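You operate a simulated robot arm through the tools that you are given. There is no shell and no other tool. Be economical: measure what you need, move in short steps, check, and stop when the job is done.

The job below is to be done with a simulated two-armed robot. You get a single attempt, and the scene is never put back.

Task
Start a run, halt it with the black button, then store the step from the job sheet.
Fine: start with the green button on the stand; carriage home and guard shut; size and rows stay.

The check looks at the end state, three seconds after you hand in, the way a careful person would. Anything else that was tipped, shoved, dropped, spilled or broken makes it a failure. Flat cloth is picked up by pressing the open fingertips on it (5 to 10 N) and closing them slowly along it; thin cloth reads only 2 to 8 mm in the jaws.

Robot
Two 7-joint arms with two-finger parallel grippers on one trunk, hanging from a carriage that runs on a rail from [-0.041, 0.003] to [2.132, -0.175] (x, y) and turns from -6.004 to 6.004 rad about z. Base frame: it is fixed where the carriage stands at the start and does not move with it; the origin is on the floor, on the carriage's upright axis, x ahead of it, y to its left, z up. Lengths are in m, angles in rad, forces in N, time in s.
The left shoulder is at the start at [0.04, 0.161, 1.238], the right one opposite. With the tool pointing down near the work surface each hand reaches from about 0.3 to 0.78 m from the robot's upright axis, wherever it stands, measured 20 degrees to its own side. Places, roughly: black button [2.6, 0.1, 0.9]; drive switch [1.4, 7.2, 0.8]; green button [2.5, -0.2, 0.9]; home button [2.6, -0.1, 0.9]; main switch [2.4, -0.2, 0.9]; red button [2.6, 0.2, 1]; start guard [2.5, -0.2, 1]; stop button [1.6, 7.5, 0.9]. Payload 4.4 kg a hand.
The tool frame of a hand sits at the grasp point between the pads (the TCP): z along the fingers, y along the line on which they close. The tips reach 0.023 m beyond it. Largest opening 0.094 m; finger width 0.038, thickness 0.01; the body of the gripper, 0.054 by 0.096 m, starts 0.039 m behind the TCP.
Orientation is told as [roll, pitch, yaw] about the base's x, y, z axes, in that order, counted from this pose: with the fingers straight down and closing along the base's y, the tool's x points along the base's -x, its y along +y and its z along -z.

Tools
- The arms move only by the tool send_rows. It takes "left_moves", "right_moves" or both (then of equal length, played together; a hand with none holds still); each is a list that holds one entry, the list of rows, each a list of 6 numbers: the shift along the tool's x, y, z in units of 200 mm (1.0 is 200 mm), then the turn, a rotation vector about the tool's x, y, z in units of 180 degrees (1.0 is 180 degrees). In form: [[[x, y, z, ax, ay, az], ...]]. A call has 1 to 10 rows; each row is the pose to reach, as a shift and turn from the pose commanded when the call began, along the tool's axes at that moment. "left_jaw" and "right_jaw" are, for a hand that has rows, the opening, from 0 (shut) to 1 (fully open), set as the call begins (left out, the last holds). A call with a number of a shift or a turn outside -1 to 1 is refused whole. Rows are played at 5 a second. More than 0.05 m and 0.15 rad between two rows, or a gripper value outside its range, and nothing of the call is played. A pose out of reach is approached as far as the arm can. The call stops where the force on the tool passes 40 N (or 10 N more than at its start, if that is more) or the arm is blocked; 0.2 s more then pass. The fingers move at their own pace (about 0.045 m/s each) and stop on an object; they squeeze with about 38 N. The grip force told is the motor's: it shows also when the fingers shut on nothing. Time passes only in rows, and 0.2 s behind the last, so rows that repeat a pose let the fingers close. It gives the time, the measured TCP pose, the force on the tool (base axes), the opening and the grip force at its end, in the units of the frame above (readings bear some noise), with the torque about the TCP (base axes, N m) and any sound that the robot's microphone picked up.
- Cameras (640 x 400 px; columns grow to the right, rows downward): "scene" is now at [0.2428, 0.0086, 1.5344]; the picture's right is [0.10, -0.99, 0.00], its down [-0.68, -0.07, -0.73] and it looks along [0.73, 0.08, -0.68] (base axes); focal length 270 px, centre (320, 200). "left" rides on the left gripper at [0.086, -0.016, -0.074] in its tool frame; the picture's right is [0.18, 0.98, 0.00], its down [-0.58, 0.11, -0.81] and it looks along [-0.79, 0.15, 0.59] (tool axes); focal length 243 px, centre (320, 200). "right" rides on the right gripper at [0.086, 0.016, -0.074] in its tool frame; the picture's right is [-0.18, 0.98, 0.00], its down [-0.58, -0.11, -0.81] and it looks along [-0.79, -0.15, 0.59] (tool axes); focal length 243 px, centre (320, 200). There is no depth. A picture from a camera that has moved, and an enlarged one, comes with that camera's place and axes in the base frame and with its lens.
- grab_frame(camera): a new picture of that camera. It takes no simulated time.
- slide_trunk(by): slides the trunk up (or, below 0, down) by that many m; the arms and the scene camera ride with it, the base frame stays. It gives what a move gives, with no picture.
- steer(legs): drives the robot by 1 to 6 legs, each [ahead, left, turn to the left] in m, m and rad, along the robot's own axes; the way and the turn of a leg run together, so that a leg with both is an arc; at most 1.5 m and 3.142 rad a leg. The arms and the cameras ride along, it lands a little off, and it stops where it bumps. It keeps to its track: a leg is cut to what the track allows. It gives what a move gives.
- aim_head(pan, tilt): turns the head with the scene camera to pan (to the left, within 1.501 rad either way) and tilt (down, from -0.506 to 1.204), counted from straight ahead of the robot. It gives what a move gives.
- inspect(camera, box): a new picture of the part [left, top, right, bottom] of that camera's present view, enlarged. It takes no simulated time.
- job_done(): hands the job in; it is judged then, once.

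Go step by step. Nothing tells you exact positions but the pictures and the camera data: compare them with the known pose of the tool, close in by small moves and look again before you grip or let go. The budget is 135 turns and 114 pictures, counting those below and the enlarged ones. Unless the task says otherwise, let go and move clear before handing in, and close with one line.

The tools are called as name(argument=value, ...) on one line, values as JSON. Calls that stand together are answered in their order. send_rows: Moves the arms, as the interface text tells. Its arguments: {"type":"object","properties":{"left_moves":{"type":"array"},"left_jaw":{"type":"number"},"right_moves":{"type":"array"},"right_jaw":{"type":"number"}},"required":[]} The other tools are called the same way: slide_trunk (by) slides the trunk up or down; steer (legs) drives the base; aim_head (pan, tilt) turns the head that bears the scene camera; grab_frame (camera) takes a picture; inspect (camera, box) takes an enlarged picture of a part of a camera's view; job_done () hands the job in.

At the start:

```text
t: 0.0
left_ee_pos: [0.4988, 0.2387, 1.1365]
left_tcp_rot: [-0.001, 0.0, 0.0]
left_force: [-0.5, 0.2, -0.9]
left_ft_torque: [0.0, -0.01, 0.04]
left_finger_gap: 0.0941
left_finger_force: 0.2
right_ee_pos: [0.5441, -0.2462, 1.1255]
right_tcp_rot: [-0.001, -0.001, 0.001]
right_force: [-0.4, -0.7, 0.2]
right_ft_torque: [0.0, 0.01, 0.02]
right_finger_gap: 0.0942
right_finger_force: 0.1
trunk travel left (down, up): [-0.375, 0.395]
robot x, y, heading: [-0.001, 0.005, -0.001]
head pan, tilt: [0.105, 0.75]
```

scene: 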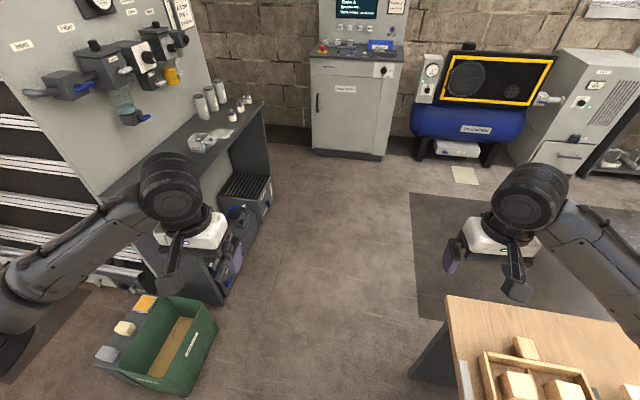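
right: 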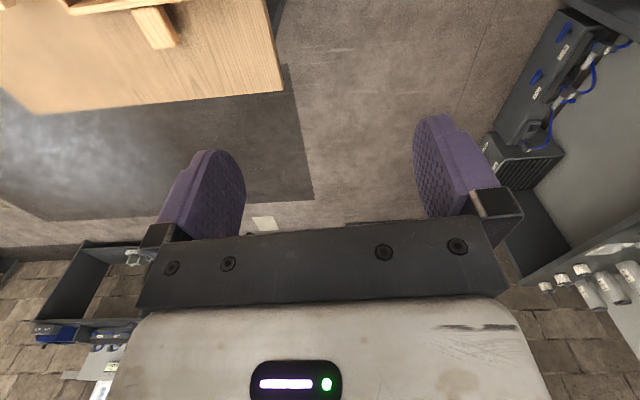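
left: 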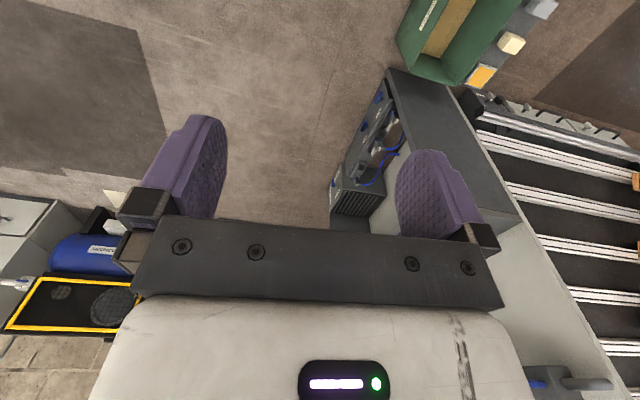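

I see the console cabinet ahead around x=2.5, with the bench on the left and a table on the right. First I take a closer look at it, before I drive along the rail towards it.

aim_head(pan=0, tilt=0.3)

inspect(camera="scene", box=[220, 80, 420, 205])

```text
t: 0.9
left_ee_pos: [0.498, 0.237, 1.136]
left_tcp_rot: [0.001, 0.0, 0.001]
left_force: [-0.8, 0.2, 0.1]
left_ft_torque: [-0.02, -0.01, -0.03]
left_finger_gap: 0.0941
left_finger_force: 0.1
right_ee_pos: [0.5452, -0.2457, 1.1255]
right_tcp_rot: [0.0, -0.001, -0.002]
right_force: [-0.3, -0.5, 0.5]
right_ft_torque: [0.03, 0.0, -0.04]
right_finger_gap: 0.0941
right_finger_force: 0.1
trunk travel left (down, up): [-0.375, 0.395]
robot x, y, heading: [0.0024, -0.0002, -0.001]
head pan, tilt: [0.0, 0.3]
```

```text
3.20 times, centred on (320, 142) of scene
camera zoom: at [0.2538, 0.0, 1.5747], right [0.0, -1.0, 0.0], down [-0.3, 0.0, -0.95], along [0.95, 0.0, -0.3], focal length 863 px, centre (320, 384)
```

zoom: 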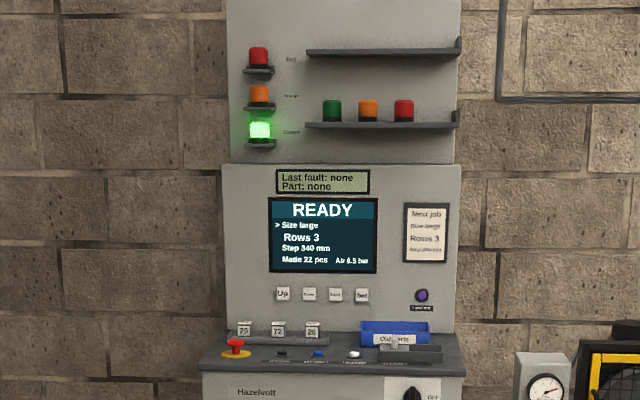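

The screen reads READY, and a job sheet hangs on the right. I drive closer to read it.

steer(legs=[[1.2, -0.1, 0]])

grab_frame(camera="scene")

```text
t: 7.2
left_ee_pos: [1.7399, 0.1366, 1.1374]
left_tcp_rot: [0.0, 0.001, 0.002]
left_force: [0.7, -0.1, -0.1]
left_ft_torque: [0.01, 0.02, 0.01]
left_finger_gap: 0.094
left_finger_force: 0.0
right_ee_pos: [1.7866, -0.3485, 1.1253]
right_tcp_rot: [0.0, 0.0, 0.002]
right_force: [-0.1, 0.1, 0.4]
right_ft_torque: [0.03, 0.01, 0.01]
right_finger_gap: 0.0939
right_finger_force: 0.1
trunk travel left (down, up): [-0.375, 0.395]
robot x, y, heading: [1.2403, -0.1016, 0.0]
head pan, tilt: [0.0, 0.3]
```

```text
109 pictures are left
camera scene: at [1.4954, -0.1016, 1.5748], right [0.0, -1.0, 0.0], down [-0.3, 0.0, -0.96], along [0.96, 0.0, -0.3], focal length 270 px, centre (320, 200)
```

scene: 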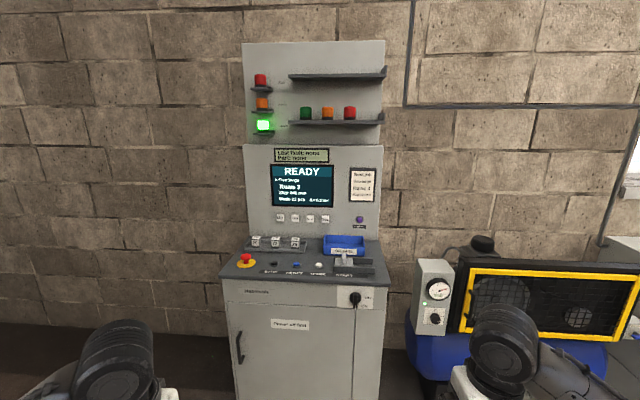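

inspect(camera="scene", box=[240, 140, 400, 240])

inspect(camera="scene", box=[220, 220, 396, 330])

inspect(camera="scene", box=[342, 162, 390, 232])

```text
4.00 times, centred on (320, 190) of scene
camera zoom: at [1.4954, -0.1016, 1.5748], right [0.0, -1.0, 0.0], down [-0.3, 0.0, -0.96], along [0.96, 0.0, -0.3], focal length 1078 px, centre (320, 240)
```

zoom: 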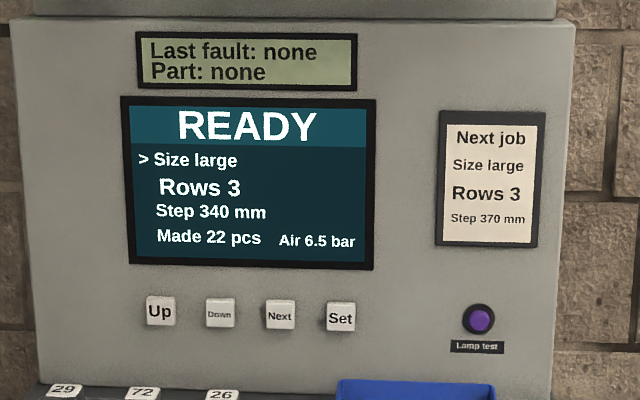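

```text
3.64 times, centred on (308, 275) of scene
camera zoom: at [1.4954, -0.1016, 1.5748], right [0.0, -1.0, 0.0], down [-0.3, 0.0, -0.96], along [0.96, 0.0, -0.3], focal length 980 px, centre (364, -73)
```

zoom: 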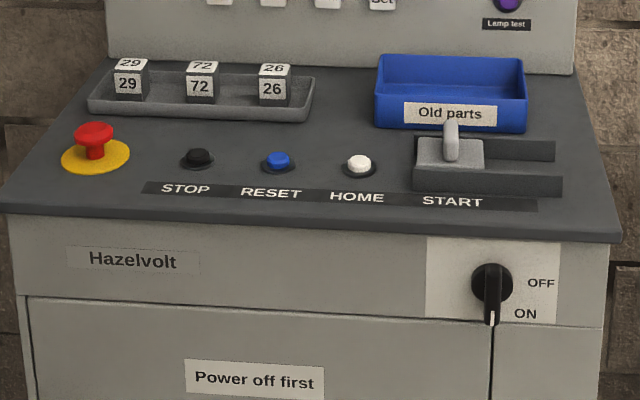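

```text
5.71 times, centred on (366, 197) of scene
camera zoom: at [1.4954, -0.1016, 1.5748], right [0.0, -1.0, 0.0], down [-0.3, 0.0, -0.96], along [0.96, 0.0, -0.3], focal length 1540 px, centre (57, 217)
```

zoom: 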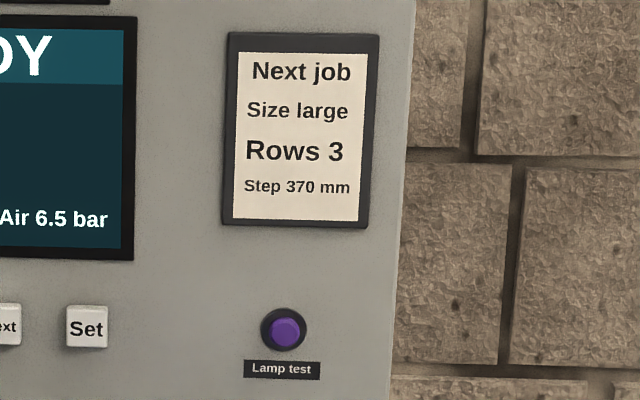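

Everything reads clearly: Step is 340 on the screen and 370 on the sheet, the START button is under a sliding guard, and the menu keys are Up/Down/Next/Set. I drive into working distance.

steer(legs=[[0.68, -0.055, 0]])

aim_head(pan=0, tilt=0.75)

grab_frame(camera="scene")

grab_frame(camera="right")

```text
t: 10.9
left_ee_pos: [2.4116, 0.0923, 1.1355]
left_tcp_rot: [0.001, 0.0, 0.022]
left_force: [-0.1, 0.0, -0.1]
left_ft_torque: [-0.01, -0.02, -0.04]
left_finger_gap: 0.094
left_finger_force: 0.1
right_ee_pos: [2.4671, -0.3918, 1.126]
right_tcp_rot: [-0.001, 0.001, 0.023]
right_force: [0.1, 0.3, -1.2]
right_ft_torque: [-0.01, -0.02, 0.03]
right_finger_gap: 0.0941
right_finger_force: 0.0
trunk travel left (down, up): [-0.375, 0.395]
robot x, y, heading: [1.9155, -0.1586, 0.029]
head pan, tilt: [0.0, 0.3]
```

```text
t: 11.8
left_ee_pos: [2.409, 0.0918, 1.1371]
left_tcp_rot: [-0.002, 0.0, 0.022]
left_force: [0.0, 0.1, -1.3]
left_ft_torque: [-0.01, 0.02, 0.02]
left_finger_gap: 0.094
left_finger_force: 0.1
right_ee_pos: [2.4663, -0.392, 1.1256]
right_tcp_rot: [0.0, -0.001, 0.023]
right_force: [-0.4, 0.1, -0.1]
right_ft_torque: [0.0, -0.03, 0.0]
right_finger_gap: 0.094
right_finger_force: 0.1
trunk travel left (down, up): [-0.375, 0.395]
robot x, y, heading: [1.9154, -0.1567, 0.021]
head pan, tilt: [0.0, 0.75]
```

```text
105 pictures are left
camera scene: at [2.1601, -0.1522, 1.5345], right [0.02, -1.0, 0.0], down [-0.68, -0.02, -0.73], along [0.73, 0.02, -0.68], focal length 270 px, centre (320, 200)
```

scene: 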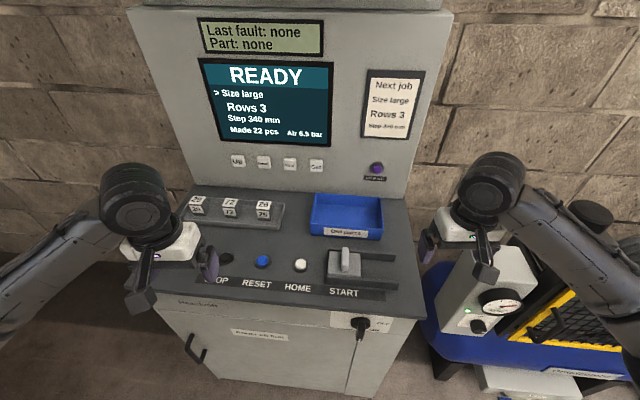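

```text
104 pictures are left
camera right: at [2.3801, -0.3783, 1.1992], right [0.16, 0.99, 0.0], down [0.58, -0.1, 0.81], along [0.8, -0.13, -0.59], focal length 243 px, centre (320, 200)
```

right: 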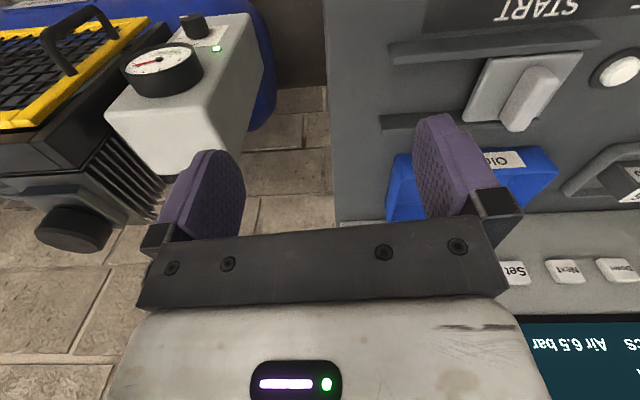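

inspect(camera="right", box=[380, 0, 640, 162])

inspect(camera="scene", box=[180, 190, 420, 340])

```text
2.46 times, centred on (510, 81) of right
camera zoom: at [2.3801, -0.3783, 1.1992], right [0.16, 0.99, 0.0], down [0.58, -0.1, 0.81], along [0.8, -0.13, -0.59], focal length 597 px, centre (-148, 493)
```

zoom: 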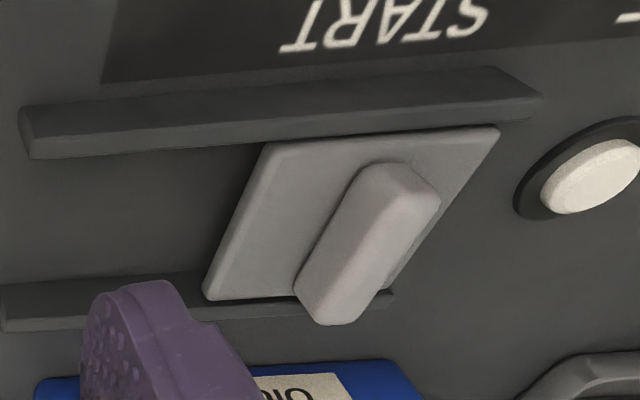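

```text
2.67 times, centred on (300, 265) of scene
camera zoom: at [2.1601, -0.1522, 1.5345], right [0.02, -1.0, 0.0], down [-0.68, -0.02, -0.73], along [0.73, 0.02, -0.68], focal length 719 px, centre (373, 27)
```

zoom: 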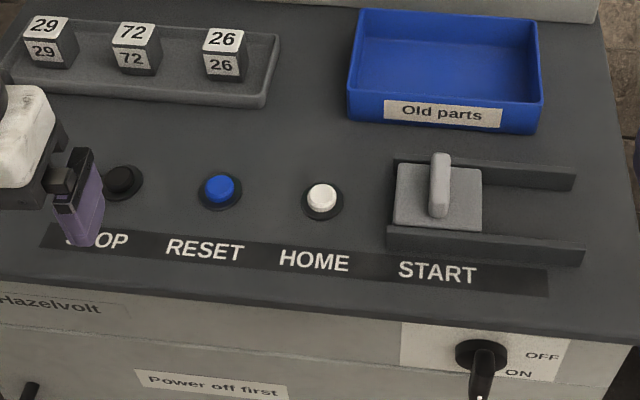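

The guard tab stands at about (2.555, -0.205), top near z 0.97, long along x. I bring the right hand open above it, straddling it.

send_rows(right_moves=[[[-0.1, 0.19, 0, 0, 0, 0], [-0.2, 0.38, 0, 0, 0, 0], [-0.3, 0.57, 0.05, 0, 0, 0], [-0.4, 0.76, 0.1, 0, 0, 0], [-0.4665, 0.925, 0.2, 0, 0, 0], [-0.4665, 0.925, 0.35, 0, 0, 0]]], right_jaw=0.8)

grab_frame(camera="right")

grab_frame(camera="scene")

```text
t: 13.2
left_ee_pos: [2.4101, 0.0914, 1.1365]
left_tcp_rot: [0.0, 0.002, 0.022]
left_force: [-0.7, 0.6, 0.4]
left_ft_torque: [-0.02, 0.02, -0.02]
left_finger_gap: 0.094
left_finger_force: 0.0
right_ee_pos: [2.5551, -0.2063, 1.0558]
right_tcp_rot: [-0.001, 0.0, 0.021]
right_force: [-0.3, -0.5, 0.3]
right_ft_torque: [0.0, 0.01, 0.01]
right_finger_gap: 0.0753
right_finger_force: 0.0
trunk travel left (down, up): [-0.375, 0.395]
robot x, y, heading: [1.9141, -0.1577, 0.021]
head pan, tilt: [0.0, 0.75]
```

```text
101 pictures are left
camera right: at [2.469, -0.1928, 1.129], right [0.16, 0.99, 0.0], down [0.58, -0.1, 0.81], along [0.8, -0.13, -0.59], focal length 243 px, centre (320, 200)
```

right: 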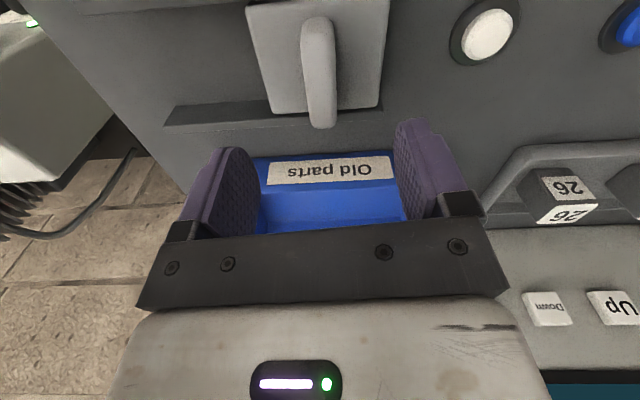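

```text
100 pictures are left
camera scene: at [2.1596, -0.1525, 1.5343], right [0.02, -1.0, 0.0], down [-0.68, -0.02, -0.73], along [0.73, 0.02, -0.68], focal length 270 px, centre (320, 200)
```

scene: 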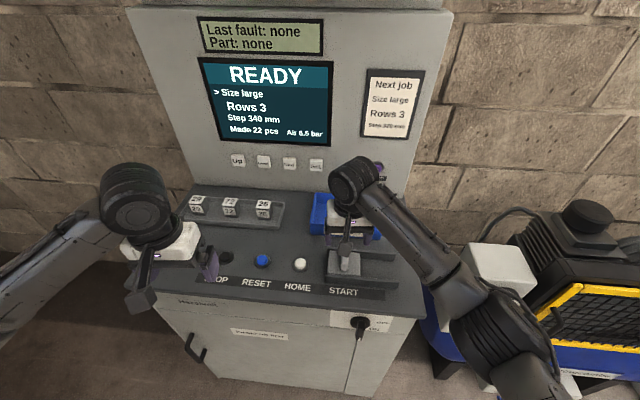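

The tab is centred between the fingers at about (2.547, -0.206). I lower to straddle it, shift slightly back and close.

send_rows(right_moves=[[[0.04, 0, 0.12, 0, 0, 0], [0.04, 0, 0.24, 0, 0, 0], [0.04, 0, 0.35, 0, 0, 0]]])

grab_frame(camera="right")

```text
t: 14.1
left_ee_pos: [2.4108, 0.0914, 1.1373]
left_tcp_rot: [-0.002, 0.001, 0.022]
left_force: [-0.9, 0.8, -0.1]
left_ft_torque: [0.0, -0.01, 0.04]
left_finger_gap: 0.0939
left_finger_force: 0.1
right_ee_pos: [2.5458, -0.2057, 0.9928]
right_tcp_rot: [0.002, -0.006, 0.024]
right_force: [-3.2, -2.2, 7.5]
right_ft_torque: [-0.38, 0.12, -0.09]
right_finger_gap: 0.0762
right_finger_force: 1.4
trunk travel left (down, up): [-0.375, 0.395]
robot x, y, heading: [1.9149, -0.1563, 0.028]
head pan, tilt: [0.0, 0.75]
stopped in row 3 (right hand): the force on the tool passed its limit at 47 N (the readings are from after the stop); the commanded pose is now the measured one
```

```text
99 pictures are left
camera right: at [2.4605, -0.1924, 1.0661], right [0.16, 0.99, 0.0], down [0.58, -0.1, 0.81], along [0.8, -0.13, -0.59], focal length 243 px, centre (320, 200)
```

right: 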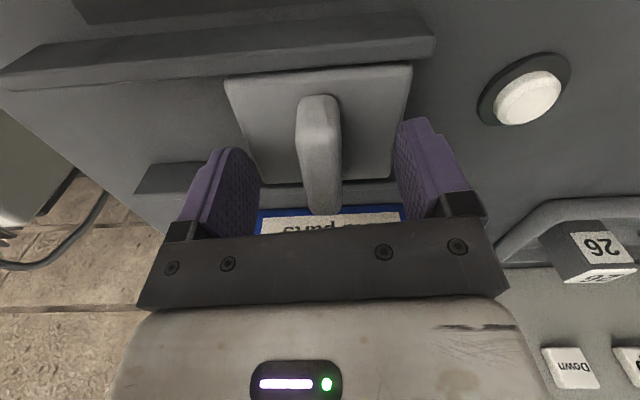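

The tips met the plate or a rail at z≈0.97, so the tab sits a little nearer and higher than I took it. I lift a bit, shift back 15 mm and close on it.

send_rows(right_moves=[[[0, 0, -0.035, 0, 0, 0], [0.08, 0, -0.035, 0, 0, 0], [0.08, 0, -0.035, 0, 0, 0], [0.08, 0, -0.035, 0, 0, 0], [0.08, 0, -0.035, 0, 0, 0], [0.08, 0, -0.035, 0, 0, 0]]], right_jaw=0.0)

grab_frame(camera="right")

```text
t: 15.5
left_ee_pos: [2.4092, 0.0934, 1.1369]
left_tcp_rot: [0.0, 0.003, 0.023]
left_force: [0.5, -0.5, 0.4]
left_ft_torque: [0.02, 0.01, -0.03]
left_finger_gap: 0.0941
left_finger_force: 0.1
right_ee_pos: [2.5292, -0.2051, 0.998]
right_tcp_rot: [0.004, -0.005, 0.021]
right_force: [-4.7, 2.5, 2.2]
right_ft_torque: [-0.27, 0.18, -1.7]
right_finger_gap: 0.0212
right_finger_force: 44.6
trunk travel left (down, up): [-0.375, 0.395]
robot x, y, heading: [1.9157, -0.1571, 0.016]
head pan, tilt: [0.0, 0.75]
```

```text
98 pictures are left
camera right: at [2.4433, -0.1918, 1.0709], right [0.16, 0.99, 0.0], down [0.58, -0.1, 0.81], along [0.8, -0.13, -0.59], focal length 243 px, centre (320, 200)
```

right: 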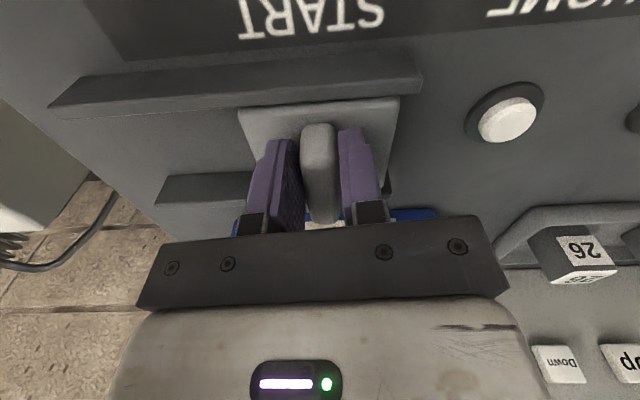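

I hold the tab (gap 21 mm). Now I slide the guard to the right, away from the HOME button.

send_rows(right_moves=[[[0.002, -0.08, 0, 0, 0, 0], [0.004, -0.16, 0, 0, 0, 0], [0.006, -0.24, 0, 0, 0, 0], [0.008, -0.32, 0, 0, 0, 0], [0.009, -0.4, 0, 0, 0, 0], [0.009, -0.44, 0, 0, 0, 0]]])

grab_frame(camera="right")

grab_frame(camera="scene")

```text
t: 16.3
left_ee_pos: [2.4075, 0.091, 1.135]
left_tcp_rot: [0.0, 0.002, 0.019]
left_force: [-0.1, 0.6, 0.4]
left_ft_torque: [-0.01, 0.0, 0.01]
left_finger_gap: 0.0939
left_finger_force: 0.1
right_ee_pos: [2.5254, -0.2539, 0.9983]
right_tcp_rot: [0.004, 0.0, 0.026]
right_force: [-20.7, 0.8, 6.5]
right_ft_torque: [-0.63, 0.02, -1.75]
right_finger_gap: 0.0212
right_finger_force: 44.8
trunk travel left (down, up): [-0.375, 0.395]
robot x, y, heading: [1.9173, -0.1572, 0.021]
head pan, tilt: [0.0, 0.75]
stopped in row 4 (right hand): the force on the tool passed its limit at 42 N (the readings are from after the stop); the commanded pose is now the measured one
```

```text
97 pictures are left
camera right: at [2.4398, -0.2409, 1.0713], right [0.16, 0.99, 0.0], down [0.58, -0.1, 0.81], along [0.8, -0.13, -0.59], focal length 243 px, centre (320, 200)
```

right: 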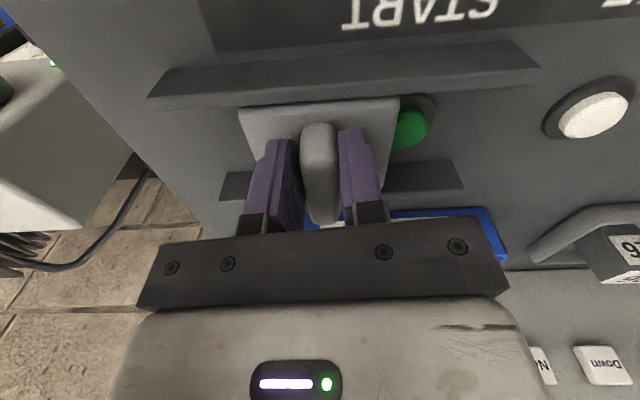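

```text
96 pictures are left
camera scene: at [2.1574, -0.1525, 1.5337], right [0.02, -1.0, 0.0], down [-0.68, -0.01, -0.73], along [0.73, 0.02, -0.68], focal length 270 px, centre (320, 200)
```

scene: 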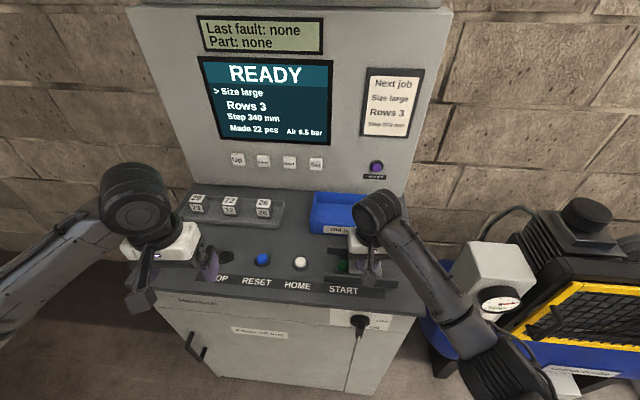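

The rail runs slightly askew (about 0.084 rad) to the base's y. I continue along its true direction.

send_rows(right_moves=[[[0.012, -0.07, 0, 0, 0, 0], [0.021, -0.14, 0, 0, 0, 0], [0.028, -0.2, 0, 0, 0, 0], [0.034, -0.25, 0, 0, 0, 0]]])

grab_frame(camera="right")

```text
t: 17.4
left_ee_pos: [2.4092, 0.0963, 1.1362]
left_tcp_rot: [0.001, 0.002, 0.025]
left_force: [-0.3, 0.2, -1.1]
left_ft_torque: [0.02, -0.04, -0.02]
left_finger_gap: 0.0941
left_finger_force: 0.1
right_ee_pos: [2.522, -0.2891, 0.9978]
right_tcp_rot: [0.02, -0.008, 0.044]
right_force: [1.5, 24.1, -3.9]
right_ft_torque: [-0.4, 0.06, -1.47]
right_finger_gap: 0.0224
right_finger_force: 45.4
trunk travel left (down, up): [-0.375, 0.395]
robot x, y, heading: [1.9141, -0.1619, 0.025]
head pan, tilt: [0.0, 0.75]
stopped in row 4 (right hand): the force on the tool passed its limit at 42 N (the readings are from after the stop); the commanded pose is now the measured one
```

```text
95 pictures are left
camera right: at [2.4362, -0.278, 1.0707], right [0.14, 0.99, 0.02], down [0.58, -0.1, 0.81], along [0.8, -0.1, -0.59], focal length 243 px, centre (320, 200)
```

right: 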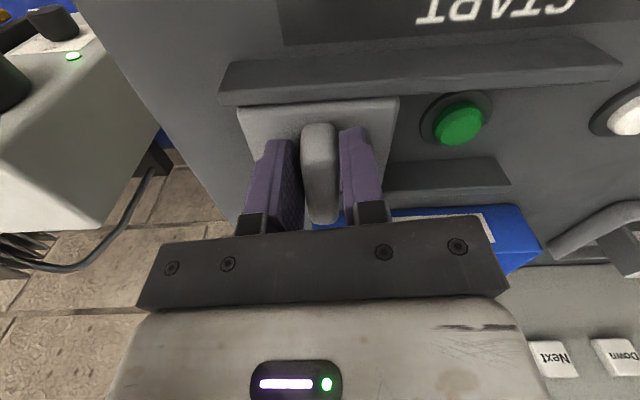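

The guard is fully open and the green button is exposed at about (2.531, -0.208). I let go and lift.

send_rows(right_moves=[[[0, 0.02, 0, 0, 0, 0], [0, 0.02, 0, 0, 0, 0], [0, 0.02, 0, 0, 0, 0], [0, 0.02, -0.15, 0, 0, 0], [0, 0.02, -0.3, 0, 0, 0], [0, 0.02, -0.4, 0, 0, 0]]], right_jaw=0.5)

grab_frame(camera="right")

```text
t: 18.8
left_ee_pos: [2.4095, 0.0922, 1.136]
left_tcp_rot: [0.001, 0.0, 0.024]
left_force: [-0.2, -0.1, -0.7]
left_ft_torque: [0.04, 0.01, -0.06]
left_finger_gap: 0.0941
left_finger_force: 0.1
right_ee_pos: [2.5245, -0.2947, 1.0796]
right_tcp_rot: [0.012, -0.008, 0.038]
right_force: [-1.3, -0.8, 0.2]
right_ft_torque: [0.0, 0.0, -0.01]
right_finger_gap: 0.0472
right_finger_force: 0.1
trunk travel left (down, up): [-0.375, 0.395]
robot x, y, heading: [1.9166, -0.1555, 0.025]
head pan, tilt: [0.0, 0.75]
```

```text
94 pictures are left
camera right: at [2.4379, -0.2827, 1.1524], right [0.15, 0.99, 0.01], down [0.58, -0.1, 0.81], along [0.8, -0.11, -0.59], focal length 243 px, centre (320, 200)
```

right: 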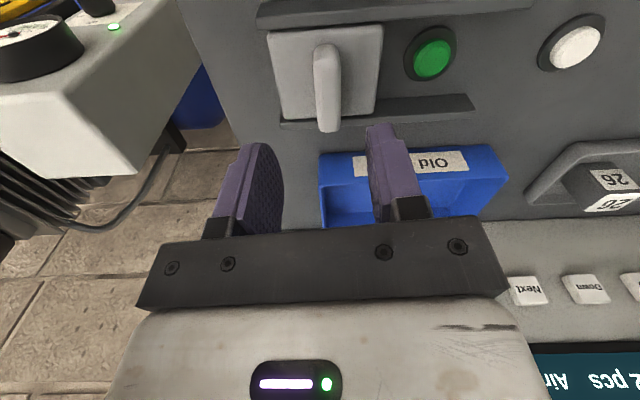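

The guard stays open by itself. I close both hands' fingers and bring the right one over green, the left one over black, both about 0.1 m up.

send_rows(right_moves=[[[-0.012, 0.11, 0, 0, 0, 0.01], [-0.025, 0.22, 0, 0, 0, 0.02], [-0.037, 0.33, 0, 0, 0, 0.03], [-0.049, 0.433, 0, 0, 0, 0.038], [-0.049, 0.433, 0, 0, 0, 0.038]]], right_jaw=0.0, left_moves=[[[-0.18, 0.003, 0.1, 0, 0, 0.01], [-0.36, 0.006, 0.2, 0, 0, 0.02], [-0.54, 0.009, 0.3, 0, 0, 0.03], [-0.72, 0.012, 0.4, 0, 0, 0.033], [-0.75, 0.012, 0.4, 0, 0, 0.033]]], left_jaw=0.0)

grab_frame(camera="right")

grab_frame(camera="left")

grab_frame(camera="scene")

```text
t: 20.0
left_ee_pos: [2.5598, 0.0962, 1.0527]
left_tcp_rot: [0.0, -0.001, -0.08]
left_force: [0.3, -0.3, -0.8]
left_ft_torque: [-0.01, 0.01, 0.01]
left_finger_gap: 0.0002
left_finger_force: 13.6
right_ee_pos: [2.5305, -0.2081, 1.0794]
right_tcp_rot: [0.013, -0.007, -0.082]
right_force: [0.6, 0.2, -0.1]
right_ft_torque: [-0.01, 0.0, 0.03]
right_finger_gap: 0.0
right_finger_force: 38.0
trunk travel left (down, up): [-0.375, 0.395]
robot x, y, heading: [1.9133, -0.1568, 0.021]
head pan, tilt: [0.0, 0.75]
```

```text
93 pictures are left
camera right: at [2.4463, -0.1861, 1.1524], right [0.26, 0.96, 0.01], down [0.56, -0.17, 0.81], along [0.78, -0.21, -0.59], focal length 243 px, centre (320, 200)
```

right: 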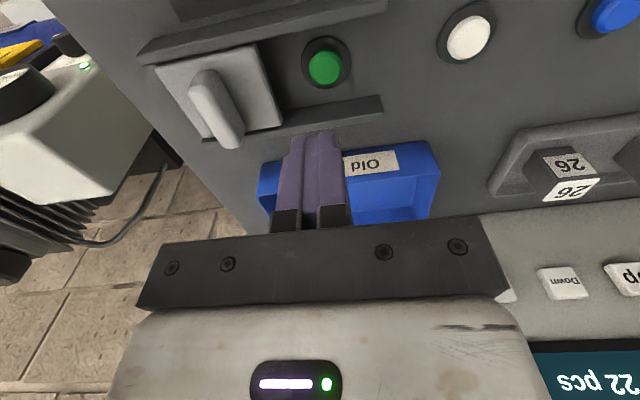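

```text
92 pictures are left
camera left: at [2.4731, 0.0854, 1.1282], right [-0.11, 0.99, 0.0], down [0.59, 0.06, 0.81], along [0.8, 0.09, -0.59], focal length 243 px, centre (320, 200)
```

left: 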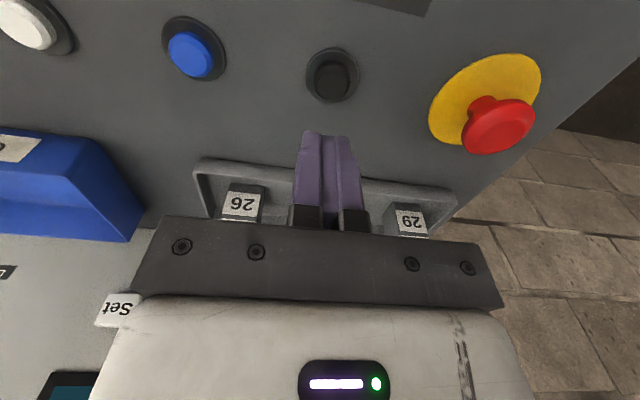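

```text
91 pictures are left
camera scene: at [2.1596, -0.1516, 1.5343], right [0.02, -1.0, 0.0], down [-0.68, -0.02, -0.73], along [0.73, 0.02, -0.68], focal length 270 px, centre (320, 200)
```

scene: 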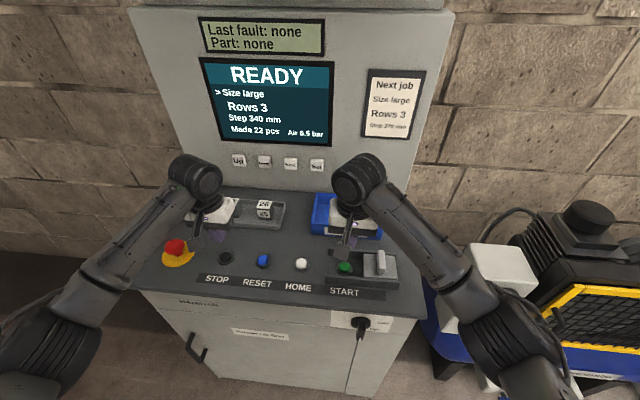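

Both hands are above their buttons (green ≈ (2.534, -0.206), black ≈ (2.56, 0.103)). I press green carefully downward.

send_rows(right_moves=[[[-0.017, 0.011, 0.2, 0, 0, 0], [-0.017, 0.011, 0.4, 0, 0, 0], [-0.017, 0.011, 0.45, 0, 0, 0], [-0.017, 0.011, 0.48, 0, 0, 0], [-0.017, 0.011, 0.5, 0, 0, 0], [-0.017, 0.011, 0.52, 0, 0, 0], [-0.017, 0.011, 0.54, 0, 0, 0]]])

grab_frame(camera="scene")

grab_frame(camera="right")

```text
t: 21.6
left_ee_pos: [2.5595, 0.0959, 1.0534]
left_tcp_rot: [0.0, 0.0, -0.078]
left_force: [-0.9, -0.1, 1.1]
left_ft_torque: [-0.02, 0.0, 0.0]
left_finger_gap: 0.0001
left_finger_force: 38.1
right_ee_pos: [2.5333, -0.2025, 0.9725]
right_tcp_rot: [0.013, -0.006, -0.081]
right_force: [1.6, 0.0, 2.0]
right_ft_torque: [-0.01, -0.04, 0.02]
right_finger_gap: 0.0
right_finger_force: 38.1
trunk travel left (down, up): [-0.375, 0.395]
robot x, y, heading: [1.9161, -0.1546, 0.026]
head pan, tilt: [0.0, 0.75]
heard: click
```

```text
90 pictures are left
camera scene: at [2.1599, -0.1516, 1.5345], right [0.02, -1.0, 0.0], down [-0.68, -0.02, -0.73], along [0.73, 0.02, -0.68], focal length 270 px, centre (320, 200)
```

scene: 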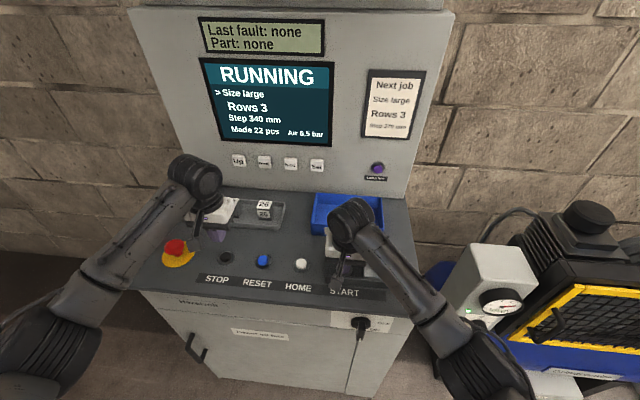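

```text
89 pictures are left
camera right: at [2.4497, -0.1805, 1.0451], right [0.26, 0.96, 0.01], down [0.56, -0.17, 0.81], along [0.78, -0.21, -0.59], focal length 243 px, centre (320, 200)
```

right: 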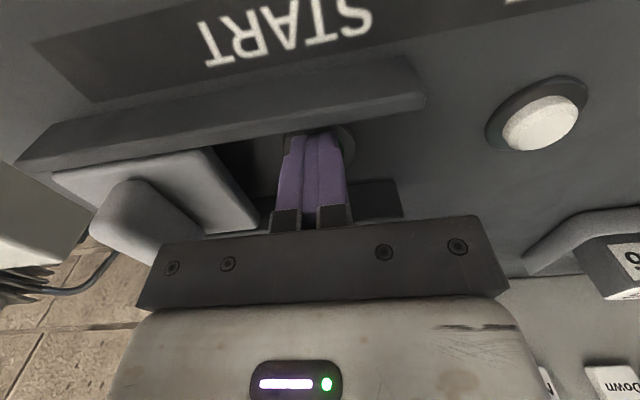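

RUNNING. I lift the right hand and press black with the left.

send_rows(right_moves=[[[0, 0, -0.15, 0, 0, 0], [0, 0, -0.35, 0, 0, 0], [0, 0, -0.5, 0, 0, 0], [0, 0, -0.5, 0, 0, 0], [0, 0, -0.5, 0, 0, 0], [0, 0, -0.5, 0, 0, 0], [0, 0, -0.5, 0, 0, 0]]], left_moves=[[[0, 0.035, 0.15, 0, 0, 0], [0, 0.035, 0.29, 0, 0, 0], [0, 0.035, 0.33, 0, 0, 0], [0, 0.035, 0.35, 0, 0, 0], [0, 0.035, 0.37, 0, 0, 0], [0, 0.035, 0.39, 0, 0, 0], [0, 0.035, 0.405, 0, 0, 0]]])

grab_frame(camera="scene")

grab_frame(camera="left")

```text
t: 23.2
left_ee_pos: [2.5594, 0.105, 0.977]
left_tcp_rot: [0.0, 0.0, -0.078]
left_force: [-0.4, -1.2, 0.6]
left_ft_torque: [0.0, -0.03, 0.04]
left_finger_gap: 0.0002
left_finger_force: 38.3
right_ee_pos: [2.534, -0.2044, 1.0715]
right_tcp_rot: [0.013, -0.009, -0.082]
right_force: [-0.4, -0.3, 0.4]
right_ft_torque: [-0.02, -0.01, 0.02]
right_finger_gap: 0.0
right_finger_force: 38.5
trunk travel left (down, up): [-0.375, 0.395]
robot x, y, heading: [1.9178, -0.1575, 0.024]
head pan, tilt: [0.0, 0.75]
```

```text
88 pictures are left
camera scene: at [2.1597, -0.1516, 1.5344], right [0.02, -1.0, 0.0], down [-0.68, -0.02, -0.73], along [0.73, 0.02, -0.68], focal length 270 px, centre (320, 200)
```

scene: 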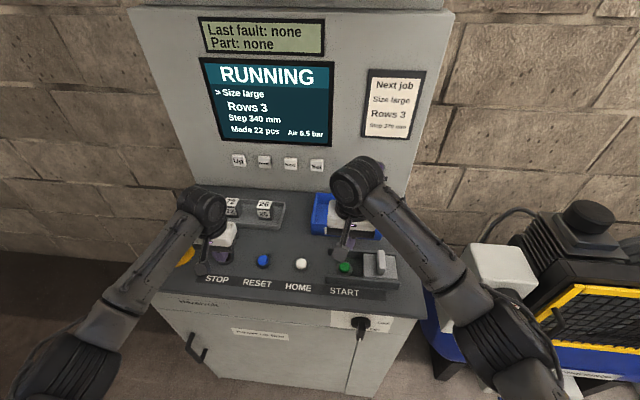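

```text
87 pictures are left
camera left: at [2.4725, 0.0963, 1.0504], right [-0.11, 0.99, 0.0], down [0.59, 0.06, 0.81], along [0.8, 0.09, -0.59], focal length 243 px, centre (320, 200)
```

left: 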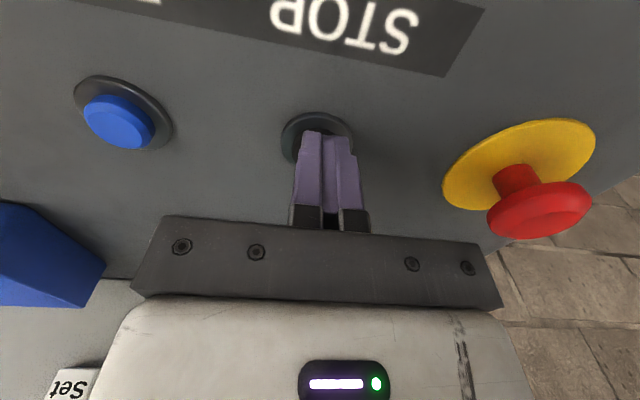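

Not pressed yet. I go a few millimetres lower.

send_rows(left_moves=[[[0, 0, 0.015, 0, 0, 0], [0, 0, 0.03, 0, 0, 0], [0, 0, 0.045, 0, 0, 0], [0, 0, 0.06, 0, 0, 0]]])

grab_frame(camera="scene")

```text
t: 24.2
left_ee_pos: [2.5612, 0.1059, 0.9678]
left_tcp_rot: [-0.001, -0.003, -0.082]
left_force: [-17.4, -1.2, 36.1]
left_ft_torque: [-0.01, 0.23, -0.04]
left_finger_gap: 0.0
left_finger_force: 37.6
right_ee_pos: [2.5328, -0.2046, 1.0722]
right_tcp_rot: [0.013, -0.005, -0.08]
right_force: [-0.9, -0.4, 0.1]
right_ft_torque: [0.01, -0.02, -0.03]
right_finger_gap: 0.0001
right_finger_force: 37.9
trunk travel left (down, up): [-0.375, 0.395]
robot x, y, heading: [1.9144, -0.1603, 0.03]
head pan, tilt: [0.0, 0.75]
heard: click
```

```text
86 pictures are left
camera scene: at [2.1595, -0.1509, 1.535], right [0.02, -1.0, 0.0], down [-0.68, -0.02, -0.73], along [0.73, 0.02, -0.68], focal length 270 px, centre (320, 200)
```

scene: 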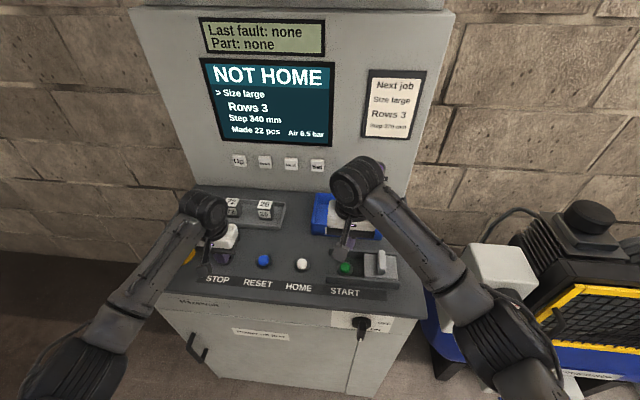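

NOT HOME – the run has halted. I lift the left hand and bring the right over HOME at about (2.543, -0.101).

send_rows(left_moves=[[[0, 0, -0.2, 0, 0, 0], [0, 0.1, -0.4, 0, 0, 0], [0.2, 0.2, -0.5, 0, 0, 0], [0.4, 0.3, -0.6, 0, 0, 0]]], right_moves=[[[0, 0, 0, 0, 0, 0], [-0.002, 0.17, 0, 0, 0, 0], [-0.005, 0.34, 0, 0, 0, 0], [-0.008, 0.522, 0, 0, 0, 0]]])

grab_frame(camera="right")

inspect(camera="scene", box=[180, 0, 440, 180])

```text
t: 25.2
left_ee_pos: [2.4847, 0.1767, 1.0849]
left_tcp_rot: [0.002, 0.002, -0.077]
left_force: [-0.1, 0.2, 0.2]
left_ft_torque: [-0.06, -0.01, 0.03]
left_finger_gap: 0.0
left_finger_force: 37.8
right_ee_pos: [2.5413, -0.0975, 1.073]
right_tcp_rot: [0.014, -0.006, -0.081]
right_force: [0.6, -0.1, 0.0]
right_ft_torque: [-0.01, 0.02, -0.01]
right_finger_gap: 0.0
right_finger_force: 38.4
trunk travel left (down, up): [-0.375, 0.395]
robot x, y, heading: [1.916, -0.1561, 0.024]
head pan, tilt: [0.0, 0.75]
```

```text
85 pictures are left
camera right: at [2.4583, -0.0769, 1.1461], right [0.26, 0.96, 0.01], down [0.57, -0.17, 0.81], along [0.78, -0.2, -0.59], focal length 243 px, centre (320, 200)
```

right: 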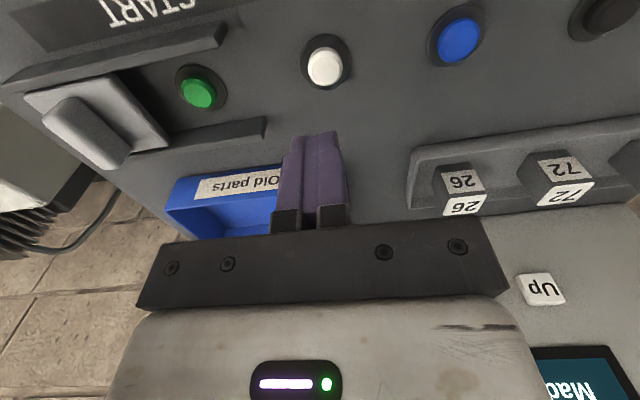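

```text
2.22 times, centred on (310, 90) of scene
camera zoom: at [2.1596, -0.1505, 1.5343], right [0.02, -1.0, 0.0], down [-0.68, -0.02, -0.73], along [0.73, 0.02, -0.68], focal length 599 px, centre (342, 444)
```

zoom: 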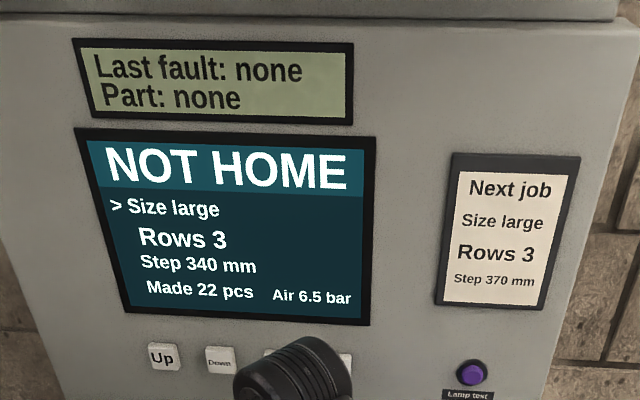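

HOME lies right under the fingertips. I press down.

send_rows(right_moves=[[[-0.015, 0.01, 0.2, 0, 0, 0], [-0.015, 0.01, 0.4, 0, 0, 0], [-0.015, 0.01, 0.45, 0, 0, 0], [-0.015, 0.01, 0.48, 0, 0, 0], [-0.015, 0.01, 0.5, 0, 0, 0], [-0.015, 0.01, 0.515, 0, 0, 0], [-0.015, 0.01, 0.53, 0, 0, 0]]])

inspect(camera="scene", box=[180, 0, 440, 180])

```text
t: 26.8
left_ee_pos: [2.4865, 0.1741, 1.0831]
left_tcp_rot: [-0.001, 0.0, -0.077]
left_force: [0.2, -1.1, -0.3]
left_ft_torque: [-0.02, 0.02, 0.0]
left_finger_gap: 0.0002
left_finger_force: 37.7
right_ee_pos: [2.5472, -0.0986, 0.9703]
right_tcp_rot: [0.014, -0.008, -0.08]
right_force: [-3.9, -1.7, 16.3]
right_ft_torque: [-0.06, 0.22, -0.06]
right_finger_gap: 0.0001
right_finger_force: 38.2
trunk travel left (down, up): [-0.375, 0.395]
robot x, y, heading: [1.9169, -0.1577, 0.026]
head pan, tilt: [0.0, 0.75]
heard: click
```

```text
2.22 times, centred on (310, 90) of scene
camera zoom: at [2.16, -0.1517, 1.5349], right [0.02, -1.0, 0.0], down [-0.68, -0.02, -0.73], along [0.73, 0.02, -0.68], focal length 599 px, centre (342, 444)
```

zoom: 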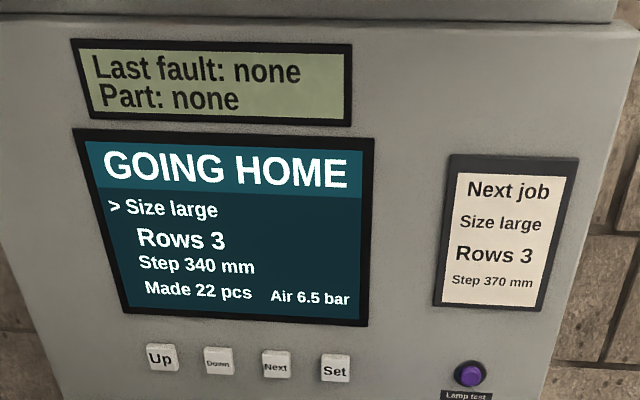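

GOING HOME. I lift the right hand, wait a little and check.

send_rows(right_moves=[[[0, 0, -0.2, 0, 0, 0], [0, 0, -0.4, 0, 0, 0], [0.1, -0.2, -0.5, 0, 0, 0], [0.1, -0.4, -0.5, 0, 0, 0], [0.1, -0.6, -0.5, 0, 0, 0], [0.1, -0.6, -0.5, 0, 0, 0], [0.1, -0.6, -0.5, 0, 0, 0], [0.1, -0.6, -0.5, 0, 0, 0]]])

grab_frame(camera="scene")

```text
t: 28.6
left_ee_pos: [2.4866, 0.1751, 1.0841]
left_tcp_rot: [0.002, 0.0, -0.08]
left_force: [-0.1, 0.6, 0.2]
left_ft_torque: [-0.05, -0.05, 0.0]
left_finger_gap: 0.0001
left_finger_force: 38.4
right_ee_pos: [2.5152, -0.2167, 1.0697]
right_tcp_rot: [0.014, -0.008, -0.082]
right_force: [0.1, 0.8, -0.6]
right_ft_torque: [0.0, 0.0, 0.01]
right_finger_gap: 0.0
right_finger_force: 37.5
trunk travel left (down, up): [-0.375, 0.395]
robot x, y, heading: [1.9145, -0.1584, 0.021]
head pan, tilt: [0.0, 0.75]
```

```text
82 pictures are left
camera scene: at [2.1597, -0.1514, 1.5344], right [0.02, -1.0, 0.0], down [-0.68, -0.02, -0.73], along [0.73, 0.02, -0.68], focal length 270 px, centre (320, 200)
```

scene: 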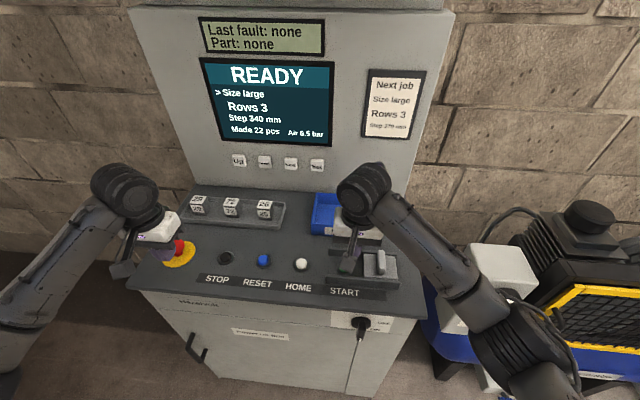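

READY again, so the carriage is home. Now I fetch the guard tab at about (2.522, -0.290) to close it.

send_rows(right_moves=[[[-0.03, -0.15, 0, 0, 0, 0], [-0.07, -0.361, 0, 0, 0, 0], [-0.07, -0.361, 0, 0, 0, 0], [-0.07, -0.361, 0.18, 0, 0, 0], [-0.07, -0.361, 0.35, 0, 0, 0]]], right_jaw=0.65)

grab_frame(camera="right")

```text
t: 29.8
left_ee_pos: [2.4854, 0.1762, 1.0833]
left_tcp_rot: [-0.001, 0.0, -0.077]
left_force: [-0.9, -0.3, 0.5]
left_ft_torque: [0.02, 0.0, -0.02]
left_finger_gap: 0.0003
left_finger_force: 37.6
right_ee_pos: [2.5237, -0.291, 0.9956]
right_tcp_rot: [0.011, -0.008, -0.081]
right_force: [-0.2, -0.5, 0.2]
right_ft_torque: [-0.02, 0.01, 0.02]
right_finger_gap: 0.0611
right_finger_force: 0.0
trunk travel left (down, up): [-0.375, 0.395]
robot x, y, heading: [1.9103, -0.1625, 0.027]
head pan, tilt: [0.0, 0.75]
```

```text
81 pictures are left
camera right: at [2.4398, -0.2691, 1.0683], right [0.26, 0.96, 0.01], down [0.56, -0.17, 0.81], along [0.78, -0.2, -0.59], focal length 243 px, centre (320, 200)
```

right: 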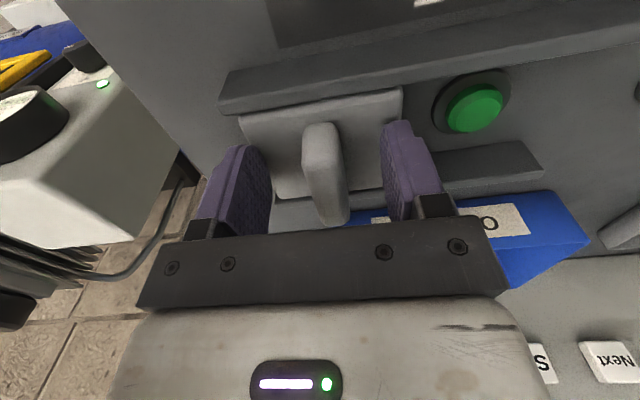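

The tab is between the fingers. I close and slide the guard back along the rail.

send_rows(right_moves=[[[0, 0, 0, 0, 0, 0], [0, 0, 0, 0, 0, 0], [0, 0, 0, 0, 0, 0], [0, 0, 0, 0, 0, 0], [0, 0.1, 0, 0, 0, 0], [0, 0.2, 0, 0, 0, 0], [0, 0.3, 0, 0, 0, 0], [0, 0.38, 0, 0, 0, 0], [0, 0.42, 0, 0, 0, 0], [0, 0.44, 0, 0, 0, 0]]], right_jaw=0.0)

grab_frame(camera="right")

```text
t: 32.0
left_ee_pos: [2.4861, 0.1728, 1.0832]
left_tcp_rot: [0.001, 0.0, -0.078]
left_force: [0.2, -0.1, -0.2]
left_ft_torque: [0.01, -0.01, -0.03]
left_finger_gap: 0.0
left_finger_force: 38.1
right_ee_pos: [2.5316, -0.2029, 0.9951]
right_tcp_rot: [0.014, -0.005, -0.082]
right_force: [-5.6, -3.7, 13.9]
right_ft_torque: [-0.93, 0.14, -0.23]
right_finger_gap: 0.018
right_finger_force: 45.0
trunk travel left (down, up): [-0.375, 0.395]
robot x, y, heading: [1.9155, -0.1563, 0.027]
head pan, tilt: [0.0, 0.75]
```

```text
80 pictures are left
camera right: at [2.4473, -0.1815, 1.0684], right [0.26, 0.96, 0.01], down [0.56, -0.17, 0.81], along [0.78, -0.21, -0.59], focal length 243 px, centre (320, 200)
```

right: 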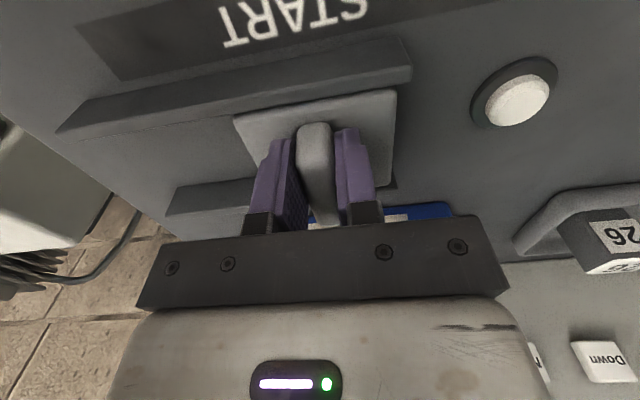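

It looks shut as it did before. I nudge 4 mm towards the end stop to be sure, then let go and lift.

send_rows(right_moves=[[[0, 0.01, 0, 0, 0, 0], [0, 0.02, 0, 0, 0, 0], [0, 0.02, 0, 0, 0, 0]]])

send_rows(right_moves=[[[0, 0, 0, 0, 0, 0], [0, 0, 0, 0, 0, 0], [0, 0, 0, 0, 0, 0], [0, 0, -0.2, 0, 0, 0], [0, 0, -0.4, 0, 0, 0], [0, 0, -0.6, 0, 0, 0]]], right_jaw=0.5)

grab_frame(camera="right")

```text
t: 32.8
left_ee_pos: [2.4844, 0.1698, 1.082]
left_tcp_rot: [-0.004, 0.0, -0.081]
left_force: [0.0, 0.1, -0.3]
left_ft_torque: [-0.02, -0.04, -0.02]
left_finger_gap: 0.0
left_finger_force: 38.2
right_ee_pos: [2.5315, -0.2035, 0.995]
right_tcp_rot: [0.007, -0.008, -0.084]
right_force: [-16.2, -22.9, 26.3]
right_ft_torque: [-1.05, -0.84, 0.55]
right_finger_gap: 0.0178
right_finger_force: 44.1
trunk travel left (down, up): [-0.375, 0.395]
robot x, y, heading: [1.914, -0.158, 0.023]
head pan, tilt: [0.0, 0.75]
```

```text
t: 34.2
left_ee_pos: [2.4862, 0.175, 1.083]
left_tcp_rot: [0.001, -0.001, -0.079]
left_force: [0.2, -0.5, -0.2]
left_ft_torque: [0.0, 0.03, 0.03]
left_finger_gap: 0.0001
left_finger_force: 37.8
right_ee_pos: [2.5333, -0.1999, 1.1185]
right_tcp_rot: [0.014, -0.006, -0.08]
right_force: [0.4, 0.1, 1.0]
right_ft_torque: [-0.02, 0.02, 0.05]
right_finger_gap: 0.0469
right_finger_force: 0.0
trunk travel left (down, up): [-0.375, 0.395]
robot x, y, heading: [1.9183, -0.1569, 0.023]
head pan, tilt: [0.0, 0.75]
```

```text
79 pictures are left
camera right: at [2.4486, -0.1789, 1.1907], right [0.26, 0.96, 0.01], down [0.56, -0.17, 0.81], along [0.78, -0.2, -0.59], focal length 243 px, centre (320, 200)
```

right: 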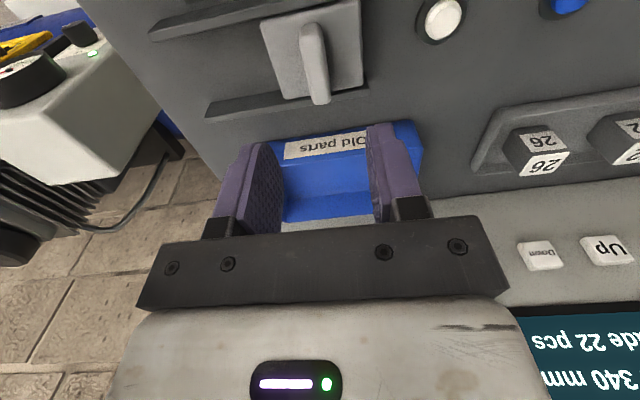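

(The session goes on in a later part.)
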